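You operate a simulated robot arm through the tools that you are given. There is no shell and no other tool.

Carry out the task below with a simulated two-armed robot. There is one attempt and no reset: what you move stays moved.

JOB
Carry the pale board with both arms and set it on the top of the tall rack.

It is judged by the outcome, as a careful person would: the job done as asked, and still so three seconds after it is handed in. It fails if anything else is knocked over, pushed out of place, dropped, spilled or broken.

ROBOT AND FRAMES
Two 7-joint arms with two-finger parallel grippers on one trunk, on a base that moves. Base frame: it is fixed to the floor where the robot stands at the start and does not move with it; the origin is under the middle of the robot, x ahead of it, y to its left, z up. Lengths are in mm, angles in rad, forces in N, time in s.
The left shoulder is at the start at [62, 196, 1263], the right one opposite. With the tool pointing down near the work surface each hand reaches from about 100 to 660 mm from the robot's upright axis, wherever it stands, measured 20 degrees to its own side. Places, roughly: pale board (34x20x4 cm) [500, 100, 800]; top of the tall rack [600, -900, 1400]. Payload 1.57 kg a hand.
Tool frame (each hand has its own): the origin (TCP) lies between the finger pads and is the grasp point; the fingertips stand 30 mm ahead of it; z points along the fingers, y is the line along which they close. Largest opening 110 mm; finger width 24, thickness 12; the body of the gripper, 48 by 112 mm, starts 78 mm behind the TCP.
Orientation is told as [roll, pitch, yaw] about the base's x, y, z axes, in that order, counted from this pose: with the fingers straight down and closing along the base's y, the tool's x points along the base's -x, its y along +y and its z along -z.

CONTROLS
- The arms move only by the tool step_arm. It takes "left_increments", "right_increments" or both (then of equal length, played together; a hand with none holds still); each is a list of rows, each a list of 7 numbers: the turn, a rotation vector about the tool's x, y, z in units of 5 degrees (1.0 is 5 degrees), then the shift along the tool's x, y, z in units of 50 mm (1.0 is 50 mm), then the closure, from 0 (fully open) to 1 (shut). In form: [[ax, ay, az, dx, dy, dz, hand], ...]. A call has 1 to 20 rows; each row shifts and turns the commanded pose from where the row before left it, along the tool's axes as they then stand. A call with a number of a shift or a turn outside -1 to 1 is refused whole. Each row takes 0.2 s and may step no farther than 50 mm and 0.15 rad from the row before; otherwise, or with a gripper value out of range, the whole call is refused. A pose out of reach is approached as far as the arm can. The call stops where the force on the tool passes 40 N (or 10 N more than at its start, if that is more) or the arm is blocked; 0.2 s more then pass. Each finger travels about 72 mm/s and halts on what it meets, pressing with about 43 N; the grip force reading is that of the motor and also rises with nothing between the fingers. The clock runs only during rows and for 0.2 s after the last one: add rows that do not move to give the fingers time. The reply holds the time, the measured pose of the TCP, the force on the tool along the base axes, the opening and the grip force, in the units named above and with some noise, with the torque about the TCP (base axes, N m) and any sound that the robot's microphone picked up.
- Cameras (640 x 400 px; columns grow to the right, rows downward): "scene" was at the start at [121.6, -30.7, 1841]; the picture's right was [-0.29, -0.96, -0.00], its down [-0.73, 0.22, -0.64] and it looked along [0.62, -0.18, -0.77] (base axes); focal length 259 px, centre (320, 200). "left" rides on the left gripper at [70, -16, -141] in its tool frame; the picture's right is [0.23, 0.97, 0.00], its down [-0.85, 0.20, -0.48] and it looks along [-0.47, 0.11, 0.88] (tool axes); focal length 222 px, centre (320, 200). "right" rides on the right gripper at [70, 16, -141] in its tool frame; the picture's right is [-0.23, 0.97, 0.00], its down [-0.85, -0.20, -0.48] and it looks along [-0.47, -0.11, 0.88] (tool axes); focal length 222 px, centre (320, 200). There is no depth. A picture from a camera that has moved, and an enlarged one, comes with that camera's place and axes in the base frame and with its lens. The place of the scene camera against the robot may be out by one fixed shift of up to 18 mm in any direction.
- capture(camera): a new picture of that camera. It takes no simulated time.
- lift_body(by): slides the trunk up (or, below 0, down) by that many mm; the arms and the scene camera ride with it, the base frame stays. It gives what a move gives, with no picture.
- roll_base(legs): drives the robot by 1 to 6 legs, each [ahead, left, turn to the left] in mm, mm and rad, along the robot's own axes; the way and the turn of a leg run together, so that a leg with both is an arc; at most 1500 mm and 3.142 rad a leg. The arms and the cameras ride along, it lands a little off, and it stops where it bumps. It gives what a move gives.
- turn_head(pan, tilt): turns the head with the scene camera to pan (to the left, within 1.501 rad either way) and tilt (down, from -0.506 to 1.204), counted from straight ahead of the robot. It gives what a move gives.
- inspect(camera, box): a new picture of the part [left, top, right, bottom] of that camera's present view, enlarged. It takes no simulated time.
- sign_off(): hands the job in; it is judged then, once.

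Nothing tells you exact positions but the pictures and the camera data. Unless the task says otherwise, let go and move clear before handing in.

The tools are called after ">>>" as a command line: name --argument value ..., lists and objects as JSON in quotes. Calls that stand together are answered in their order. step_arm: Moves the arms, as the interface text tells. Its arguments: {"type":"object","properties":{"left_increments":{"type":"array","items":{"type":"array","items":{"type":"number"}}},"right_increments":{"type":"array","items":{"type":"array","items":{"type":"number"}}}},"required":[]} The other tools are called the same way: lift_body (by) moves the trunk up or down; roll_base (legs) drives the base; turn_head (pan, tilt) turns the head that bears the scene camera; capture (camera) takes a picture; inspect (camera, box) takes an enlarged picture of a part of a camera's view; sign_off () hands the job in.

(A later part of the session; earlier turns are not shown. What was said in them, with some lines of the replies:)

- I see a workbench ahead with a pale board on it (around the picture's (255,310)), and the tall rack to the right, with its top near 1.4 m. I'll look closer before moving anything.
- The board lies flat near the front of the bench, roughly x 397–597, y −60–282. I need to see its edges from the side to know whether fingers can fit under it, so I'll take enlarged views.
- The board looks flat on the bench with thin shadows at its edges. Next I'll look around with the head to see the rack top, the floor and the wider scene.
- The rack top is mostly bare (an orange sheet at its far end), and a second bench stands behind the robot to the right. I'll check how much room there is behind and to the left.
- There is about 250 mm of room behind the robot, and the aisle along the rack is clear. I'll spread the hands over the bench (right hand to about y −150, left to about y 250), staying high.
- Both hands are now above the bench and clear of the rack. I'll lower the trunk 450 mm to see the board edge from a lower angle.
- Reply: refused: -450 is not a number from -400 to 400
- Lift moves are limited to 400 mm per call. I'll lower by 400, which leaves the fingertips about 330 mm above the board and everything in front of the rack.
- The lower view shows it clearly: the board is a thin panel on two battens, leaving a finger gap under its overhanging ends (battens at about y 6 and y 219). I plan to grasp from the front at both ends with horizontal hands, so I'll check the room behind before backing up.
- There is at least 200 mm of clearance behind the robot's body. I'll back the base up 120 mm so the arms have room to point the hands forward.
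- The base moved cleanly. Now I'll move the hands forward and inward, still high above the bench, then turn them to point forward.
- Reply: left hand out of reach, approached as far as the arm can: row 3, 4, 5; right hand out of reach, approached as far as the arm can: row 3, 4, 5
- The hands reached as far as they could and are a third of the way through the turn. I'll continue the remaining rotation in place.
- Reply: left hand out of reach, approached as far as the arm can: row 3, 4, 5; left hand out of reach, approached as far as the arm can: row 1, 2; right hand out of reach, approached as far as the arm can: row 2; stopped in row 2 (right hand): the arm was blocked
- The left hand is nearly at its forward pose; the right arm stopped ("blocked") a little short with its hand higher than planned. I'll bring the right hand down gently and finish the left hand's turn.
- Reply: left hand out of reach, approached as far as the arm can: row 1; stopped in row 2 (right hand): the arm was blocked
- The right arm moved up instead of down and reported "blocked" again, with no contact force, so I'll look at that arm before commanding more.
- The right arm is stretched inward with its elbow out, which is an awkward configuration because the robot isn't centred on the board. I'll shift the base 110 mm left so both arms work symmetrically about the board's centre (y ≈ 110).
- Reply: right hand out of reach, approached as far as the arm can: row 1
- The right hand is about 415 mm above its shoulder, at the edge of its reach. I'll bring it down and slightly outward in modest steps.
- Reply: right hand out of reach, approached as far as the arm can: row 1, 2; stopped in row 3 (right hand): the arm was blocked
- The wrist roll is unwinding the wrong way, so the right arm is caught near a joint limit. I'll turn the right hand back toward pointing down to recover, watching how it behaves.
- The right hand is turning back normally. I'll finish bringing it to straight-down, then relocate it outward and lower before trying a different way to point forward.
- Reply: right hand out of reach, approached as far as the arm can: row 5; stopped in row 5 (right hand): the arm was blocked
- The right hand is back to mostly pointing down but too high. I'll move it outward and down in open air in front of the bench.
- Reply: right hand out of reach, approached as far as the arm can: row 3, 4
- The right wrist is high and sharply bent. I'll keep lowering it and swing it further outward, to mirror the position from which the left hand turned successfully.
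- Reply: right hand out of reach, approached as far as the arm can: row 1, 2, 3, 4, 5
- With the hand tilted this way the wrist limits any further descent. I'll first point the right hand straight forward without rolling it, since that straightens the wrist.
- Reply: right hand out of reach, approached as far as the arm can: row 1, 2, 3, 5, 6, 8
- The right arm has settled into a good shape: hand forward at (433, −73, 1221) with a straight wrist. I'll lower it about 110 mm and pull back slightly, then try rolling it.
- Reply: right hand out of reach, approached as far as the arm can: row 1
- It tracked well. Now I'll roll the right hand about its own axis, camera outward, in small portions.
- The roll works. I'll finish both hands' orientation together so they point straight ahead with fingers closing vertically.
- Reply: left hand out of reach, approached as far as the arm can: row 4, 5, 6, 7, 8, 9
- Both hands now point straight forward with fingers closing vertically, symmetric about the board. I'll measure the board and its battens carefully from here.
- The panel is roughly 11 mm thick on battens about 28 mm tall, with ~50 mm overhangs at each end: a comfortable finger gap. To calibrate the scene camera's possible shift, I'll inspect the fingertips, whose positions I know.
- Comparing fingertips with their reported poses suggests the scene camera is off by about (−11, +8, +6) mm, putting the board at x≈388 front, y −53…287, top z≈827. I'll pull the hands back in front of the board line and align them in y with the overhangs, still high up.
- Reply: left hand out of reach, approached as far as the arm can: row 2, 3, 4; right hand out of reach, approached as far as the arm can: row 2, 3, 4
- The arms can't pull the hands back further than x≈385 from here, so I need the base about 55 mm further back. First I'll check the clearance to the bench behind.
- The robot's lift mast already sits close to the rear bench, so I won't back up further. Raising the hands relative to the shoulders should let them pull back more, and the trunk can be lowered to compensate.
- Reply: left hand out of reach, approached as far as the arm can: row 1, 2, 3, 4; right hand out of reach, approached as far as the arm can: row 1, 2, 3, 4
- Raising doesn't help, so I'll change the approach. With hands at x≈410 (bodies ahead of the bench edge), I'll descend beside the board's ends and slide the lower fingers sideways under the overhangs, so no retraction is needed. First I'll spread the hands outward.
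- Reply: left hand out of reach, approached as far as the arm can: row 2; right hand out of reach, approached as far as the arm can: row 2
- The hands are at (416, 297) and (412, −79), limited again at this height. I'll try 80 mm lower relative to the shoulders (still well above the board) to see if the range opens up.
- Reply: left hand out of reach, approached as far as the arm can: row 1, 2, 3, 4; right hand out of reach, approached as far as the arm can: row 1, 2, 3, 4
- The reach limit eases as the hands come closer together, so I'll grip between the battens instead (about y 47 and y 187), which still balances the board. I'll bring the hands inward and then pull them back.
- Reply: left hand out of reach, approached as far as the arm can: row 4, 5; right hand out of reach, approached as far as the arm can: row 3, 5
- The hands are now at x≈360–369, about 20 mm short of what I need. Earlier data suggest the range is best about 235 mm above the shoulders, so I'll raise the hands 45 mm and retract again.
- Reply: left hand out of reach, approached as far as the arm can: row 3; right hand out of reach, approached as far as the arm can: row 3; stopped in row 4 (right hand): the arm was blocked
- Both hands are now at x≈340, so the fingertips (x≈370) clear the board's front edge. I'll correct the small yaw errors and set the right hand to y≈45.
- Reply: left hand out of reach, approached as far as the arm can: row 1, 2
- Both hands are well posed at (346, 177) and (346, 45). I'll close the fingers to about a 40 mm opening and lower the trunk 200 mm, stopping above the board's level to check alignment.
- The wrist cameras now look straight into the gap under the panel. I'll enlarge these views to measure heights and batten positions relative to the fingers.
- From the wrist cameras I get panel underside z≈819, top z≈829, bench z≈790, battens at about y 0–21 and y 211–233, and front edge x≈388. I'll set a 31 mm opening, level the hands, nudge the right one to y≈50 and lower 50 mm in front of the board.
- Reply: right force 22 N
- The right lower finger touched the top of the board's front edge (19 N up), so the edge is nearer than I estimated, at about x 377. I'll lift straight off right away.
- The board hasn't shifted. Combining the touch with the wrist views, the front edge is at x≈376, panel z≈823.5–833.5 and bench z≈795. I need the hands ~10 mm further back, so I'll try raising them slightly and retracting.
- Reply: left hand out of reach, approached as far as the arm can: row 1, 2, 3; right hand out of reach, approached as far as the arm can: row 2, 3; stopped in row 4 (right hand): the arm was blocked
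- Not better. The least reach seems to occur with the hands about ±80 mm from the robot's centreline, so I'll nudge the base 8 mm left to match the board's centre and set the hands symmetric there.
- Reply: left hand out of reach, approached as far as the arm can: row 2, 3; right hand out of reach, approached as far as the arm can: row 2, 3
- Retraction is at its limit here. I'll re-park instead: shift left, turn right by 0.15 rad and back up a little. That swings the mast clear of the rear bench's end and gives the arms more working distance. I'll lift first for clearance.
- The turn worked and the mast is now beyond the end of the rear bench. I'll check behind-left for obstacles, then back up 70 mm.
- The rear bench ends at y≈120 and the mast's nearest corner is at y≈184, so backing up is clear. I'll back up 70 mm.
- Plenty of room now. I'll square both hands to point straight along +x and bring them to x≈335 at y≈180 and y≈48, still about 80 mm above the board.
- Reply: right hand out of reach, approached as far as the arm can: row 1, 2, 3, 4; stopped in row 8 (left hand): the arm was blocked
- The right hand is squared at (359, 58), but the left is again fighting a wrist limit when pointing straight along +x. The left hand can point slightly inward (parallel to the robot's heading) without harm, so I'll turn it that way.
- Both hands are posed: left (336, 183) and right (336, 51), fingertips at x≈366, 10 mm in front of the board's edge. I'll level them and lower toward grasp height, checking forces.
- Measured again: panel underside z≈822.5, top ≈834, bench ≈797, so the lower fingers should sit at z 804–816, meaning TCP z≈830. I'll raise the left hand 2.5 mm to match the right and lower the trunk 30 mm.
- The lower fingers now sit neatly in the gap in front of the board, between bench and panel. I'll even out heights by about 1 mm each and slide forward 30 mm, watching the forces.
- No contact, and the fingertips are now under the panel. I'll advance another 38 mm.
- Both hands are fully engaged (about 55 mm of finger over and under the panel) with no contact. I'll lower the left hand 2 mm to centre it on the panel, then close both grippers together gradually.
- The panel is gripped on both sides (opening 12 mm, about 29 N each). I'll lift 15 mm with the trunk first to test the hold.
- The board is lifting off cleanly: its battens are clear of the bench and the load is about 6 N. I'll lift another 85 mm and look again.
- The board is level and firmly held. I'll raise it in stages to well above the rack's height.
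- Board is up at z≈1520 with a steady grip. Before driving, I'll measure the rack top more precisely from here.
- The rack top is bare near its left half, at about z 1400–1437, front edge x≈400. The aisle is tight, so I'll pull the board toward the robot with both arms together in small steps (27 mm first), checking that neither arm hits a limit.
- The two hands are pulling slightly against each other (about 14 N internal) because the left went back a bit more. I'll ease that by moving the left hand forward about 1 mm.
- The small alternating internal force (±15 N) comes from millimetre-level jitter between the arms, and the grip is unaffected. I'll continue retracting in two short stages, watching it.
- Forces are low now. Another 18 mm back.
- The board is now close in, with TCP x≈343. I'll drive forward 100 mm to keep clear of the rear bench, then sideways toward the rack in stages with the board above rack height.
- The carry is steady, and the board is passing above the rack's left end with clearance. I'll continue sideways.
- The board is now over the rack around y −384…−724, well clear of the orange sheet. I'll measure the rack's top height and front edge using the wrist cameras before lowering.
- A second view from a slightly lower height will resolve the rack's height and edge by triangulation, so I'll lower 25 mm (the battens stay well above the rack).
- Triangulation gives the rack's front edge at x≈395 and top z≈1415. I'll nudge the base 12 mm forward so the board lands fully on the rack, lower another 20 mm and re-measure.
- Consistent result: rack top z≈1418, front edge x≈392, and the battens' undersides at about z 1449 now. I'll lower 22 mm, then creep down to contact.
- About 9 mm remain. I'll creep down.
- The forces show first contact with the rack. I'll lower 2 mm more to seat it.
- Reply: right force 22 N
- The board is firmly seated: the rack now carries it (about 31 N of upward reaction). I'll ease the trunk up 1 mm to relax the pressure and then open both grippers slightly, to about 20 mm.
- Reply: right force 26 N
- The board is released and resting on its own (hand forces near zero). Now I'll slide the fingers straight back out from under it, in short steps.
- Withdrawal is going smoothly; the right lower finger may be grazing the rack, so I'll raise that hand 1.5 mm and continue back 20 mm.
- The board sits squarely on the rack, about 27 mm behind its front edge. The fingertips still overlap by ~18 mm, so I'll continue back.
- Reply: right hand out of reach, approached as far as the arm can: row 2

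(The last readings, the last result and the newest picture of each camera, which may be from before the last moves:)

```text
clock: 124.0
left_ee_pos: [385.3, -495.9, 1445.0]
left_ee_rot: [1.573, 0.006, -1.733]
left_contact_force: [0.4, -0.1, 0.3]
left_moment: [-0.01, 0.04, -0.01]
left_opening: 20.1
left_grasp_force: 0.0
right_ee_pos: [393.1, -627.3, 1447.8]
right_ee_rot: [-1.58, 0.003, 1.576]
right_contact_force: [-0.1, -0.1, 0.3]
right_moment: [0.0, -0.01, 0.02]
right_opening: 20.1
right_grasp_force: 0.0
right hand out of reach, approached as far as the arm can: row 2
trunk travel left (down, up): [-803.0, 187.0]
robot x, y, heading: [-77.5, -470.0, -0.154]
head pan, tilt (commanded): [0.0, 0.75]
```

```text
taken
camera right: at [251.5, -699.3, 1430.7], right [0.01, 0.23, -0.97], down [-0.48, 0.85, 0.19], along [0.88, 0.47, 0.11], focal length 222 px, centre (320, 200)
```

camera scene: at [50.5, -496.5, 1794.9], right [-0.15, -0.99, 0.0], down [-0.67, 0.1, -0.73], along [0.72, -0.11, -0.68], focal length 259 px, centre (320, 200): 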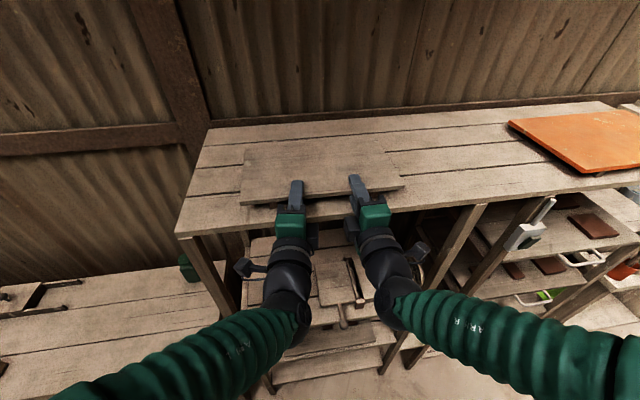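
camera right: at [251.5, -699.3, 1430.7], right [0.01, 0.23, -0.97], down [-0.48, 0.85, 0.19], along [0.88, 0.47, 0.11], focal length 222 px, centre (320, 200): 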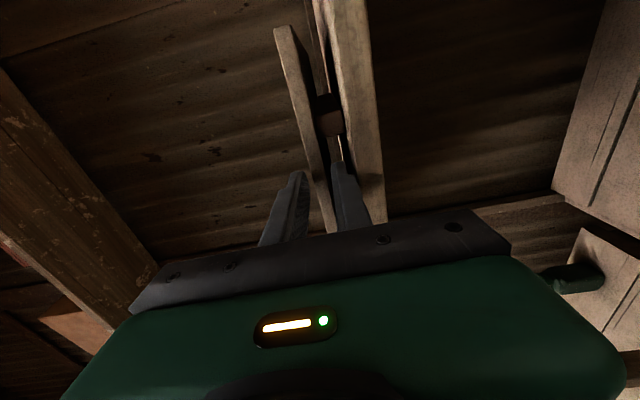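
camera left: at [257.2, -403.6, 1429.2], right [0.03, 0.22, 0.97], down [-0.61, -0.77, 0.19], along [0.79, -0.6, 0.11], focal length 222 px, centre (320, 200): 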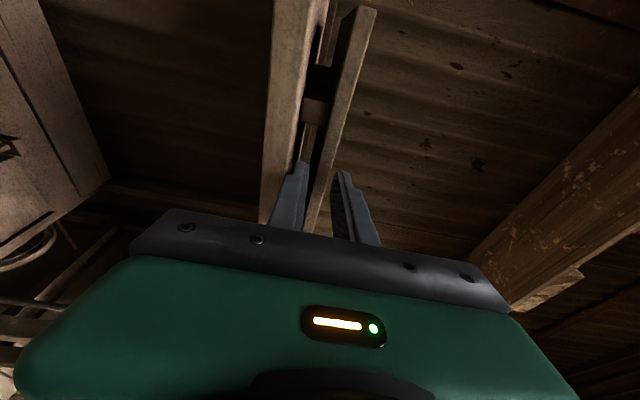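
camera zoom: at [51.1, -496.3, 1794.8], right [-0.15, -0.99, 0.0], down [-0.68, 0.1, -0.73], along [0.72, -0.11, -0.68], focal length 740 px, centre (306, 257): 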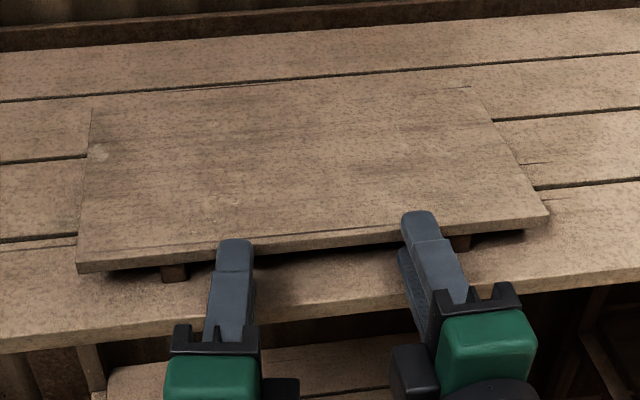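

The left fingers are clear; the right ones still overlap by ~5 mm and that arm is at its limit. I'll back the base up 22 mm (there is room for that) to clear both.

>>> roll_base --legs '[[-22, 0, 0]]'

>>> inspect --camera "scene" --box '[220, 110, 430, 250]'

```text
clock: 124.8
left_ee_pos: [369.6, -492.7, 1444.8]
left_ee_rot: [1.571, 0.004, -1.733]
left_contact_force: [0.5, 0.2, -0.8]
left_moment: [0.02, -0.04, -0.01]
left_opening: 20.7
left_grasp_force: 0.1
right_ee_pos: [376.1, -625.2, 1446.1]
right_ee_rot: [-1.572, 0.001, 1.575]
right_contact_force: [1.1, 0.3, 0.9]
right_moment: [0.0, -0.02, 0.0]
right_opening: 20.4
right_grasp_force: 0.2
trunk travel left (down, up): [-803.0, 187.0]
robot x, y, heading: [-100.8, -472.8, -0.159]
head pan, tilt (commanded): [0.0, 0.75]
```

```text
2.86 times, centred on (325, 180) of scene
camera zoom: at [35.8, -493.7, 1794.3], right [-0.15, -0.99, 0.0], down [-0.68, 0.11, -0.73], along [0.72, -0.11, -0.69], focal length 740 px, centre (306, 257)
```

zoom: 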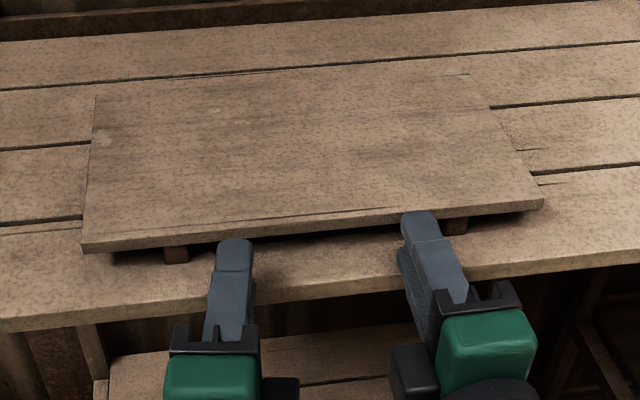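

Both hands are now clear in front of the board (about 12 mm). I'll raise the trunk to lift the hands up and away.

>>> lift_body --by 40

>>> lift_body --by 100

>>> capture --camera "scene"

```text
clock: 125.6
left_ee_pos: [363.8, -492.0, 1485.3]
left_ee_rot: [1.573, 0.006, -1.733]
left_contact_force: [-0.1, -0.3, -0.5]
left_moment: [0.01, -0.01, -0.04]
left_opening: 20.7
left_grasp_force: 0.1
right_ee_pos: [370.7, -625.1, 1486.7]
right_ee_rot: [-1.576, 0.003, 1.574]
right_contact_force: [-0.2, 0.6, 0.1]
right_moment: [0.01, 0.0, 0.01]
right_opening: 20.6
right_grasp_force: 0.0
trunk travel left (down, up): [-843.0, 147.0]
robot x, y, heading: [-99.3, -467.3, -0.154]
head pan, tilt (commanded): [0.0, 0.75]
```

```text
clock: 127.0
left_ee_pos: [361.9, -492.0, 1587.0]
left_ee_rot: [1.575, 0.006, -1.733]
left_contact_force: [0.6, -0.6, 0.6]
left_moment: [0.0, -0.01, 0.01]
left_opening: 20.6
left_grasp_force: 0.1
right_ee_pos: [369.3, -624.1, 1587.1]
right_ee_rot: [-1.577, 0.001, 1.574]
right_contact_force: [-0.3, 0.1, -0.7]
right_moment: [0.02, 0.0, -0.02]
right_opening: 20.4
right_grasp_force: 0.0
trunk travel left (down, up): [-943.0, 47.0]
robot x, y, heading: [-102.9, -471.8, -0.152]
head pan, tilt (commanded): [0.0, 0.75]
```

```text
taken
camera scene: at [27.5, -492.8, 1934.9], right [-0.15, -0.99, 0.0], down [-0.67, 0.1, -0.73], along [0.72, -0.11, -0.68], focal length 259 px, centre (320, 200)
```

scene: 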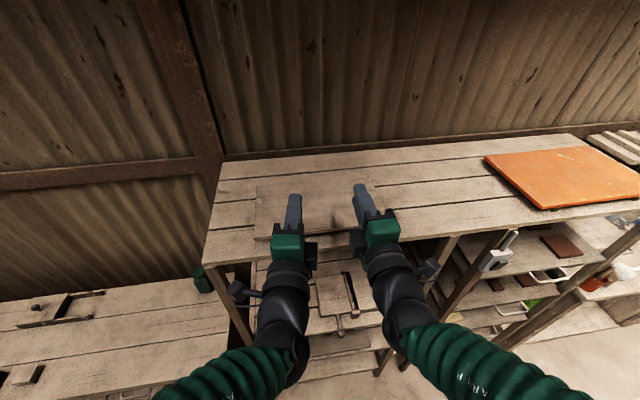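

The hands are well clear above. I'll take a last close look at the board and at the bench.

>>> inspect --camera "scene" --box '[190, 140, 470, 290]'

>>> turn_head --pan 0.5 --tilt 0.75

>>> capture --camera "scene"

>>> inspect --camera "scene" --box '[300, 120, 640, 330]'

```text
2.29 times, centred on (330, 215) of scene
camera zoom: at [27.5, -492.8, 1934.9], right [-0.15, -0.99, 0.0], down [-0.67, 0.1, -0.73], along [0.72, -0.11, -0.68], focal length 592 px, centre (297, 166)
```

zoom: 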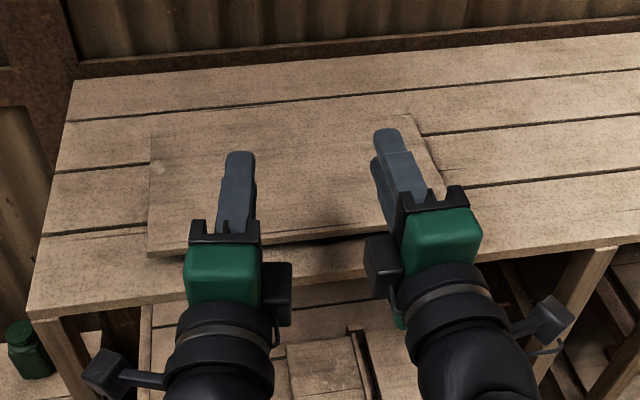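

```text
clock: 127.9
left_ee_pos: [362.6, -491.5, 1586.5]
left_ee_rot: [1.574, 0.004, -1.733]
left_contact_force: [-0.5, 0.0, 0.3]
left_moment: [-0.02, 0.01, 0.02]
left_opening: 20.3
left_grasp_force: 0.2
right_ee_pos: [369.7, -624.2, 1587.6]
right_ee_rot: [-1.578, 0.002, 1.576]
right_contact_force: [0.5, -0.2, 0.3]
right_moment: [0.0, 0.01, 0.02]
right_opening: 20.3
right_grasp_force: 0.2
trunk travel left (down, up): [-943.0, 47.0]
robot x, y, heading: [-102.1, -472.0, -0.157]
head pan, tilt (commanded): [0.499, 0.75]
```

```text
taken
camera scene: at [23.4, -452.0, 1934.9], right [0.34, -0.94, 0.0], down [-0.64, -0.23, -0.73], along [0.69, 0.25, -0.68], focal length 259 px, centre (320, 200)
```

scene: 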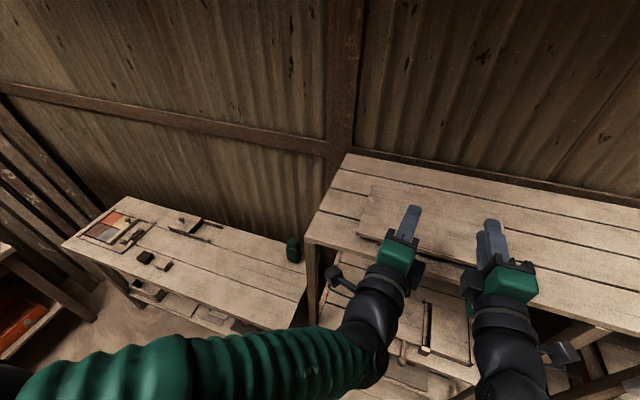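

```text
1.88 times, centred on (470, 225) of scene
camera zoom: at [23.4, -452.0, 1934.9], right [0.34, -0.94, 0.0], down [-0.64, -0.23, -0.73], along [0.69, 0.25, -0.68], focal length 488 px, centre (38, 153)
```

zoom: 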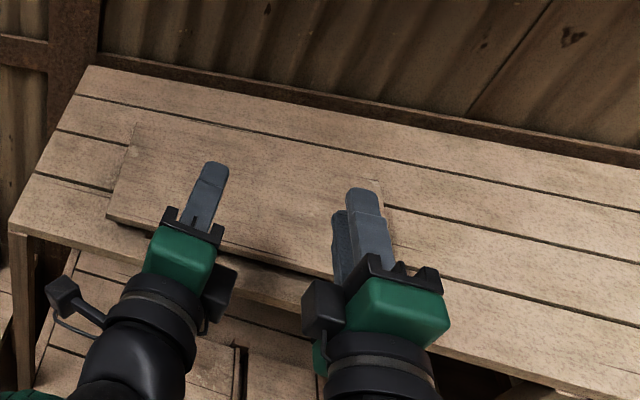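

The board rests flat on the rack top, square to its front edge and fully supported. The hands are released and clear above it, and the bench items (bottle, blocks, tools) stand where they were. I'm handing the job in.

>>> sign_off

```text
The job is handed in.
```

The pale board is on top of the tall rack, carried there with both arms, and the job is handed in; no verdict has come back yet.

- **Position:** it rests flat on its battens, square to the rack. The front edge is about 25 mm behind the rack's front edge, and the board runs from roughly y −390 to −730, well clear of the orange sheet.
- **Hands:** both grippers are open and about 130 mm above the board.
- **Contact on the way:** the right finger once pressed on the board's front edge before the grasp (about 19 N). I lifted off at once, and the board hadn't moved.
- **Everything else:** in the final pictures, the bottle, blocks and tools on the bench look undisturbed. I saw no sign of the robot touching the rear bench.
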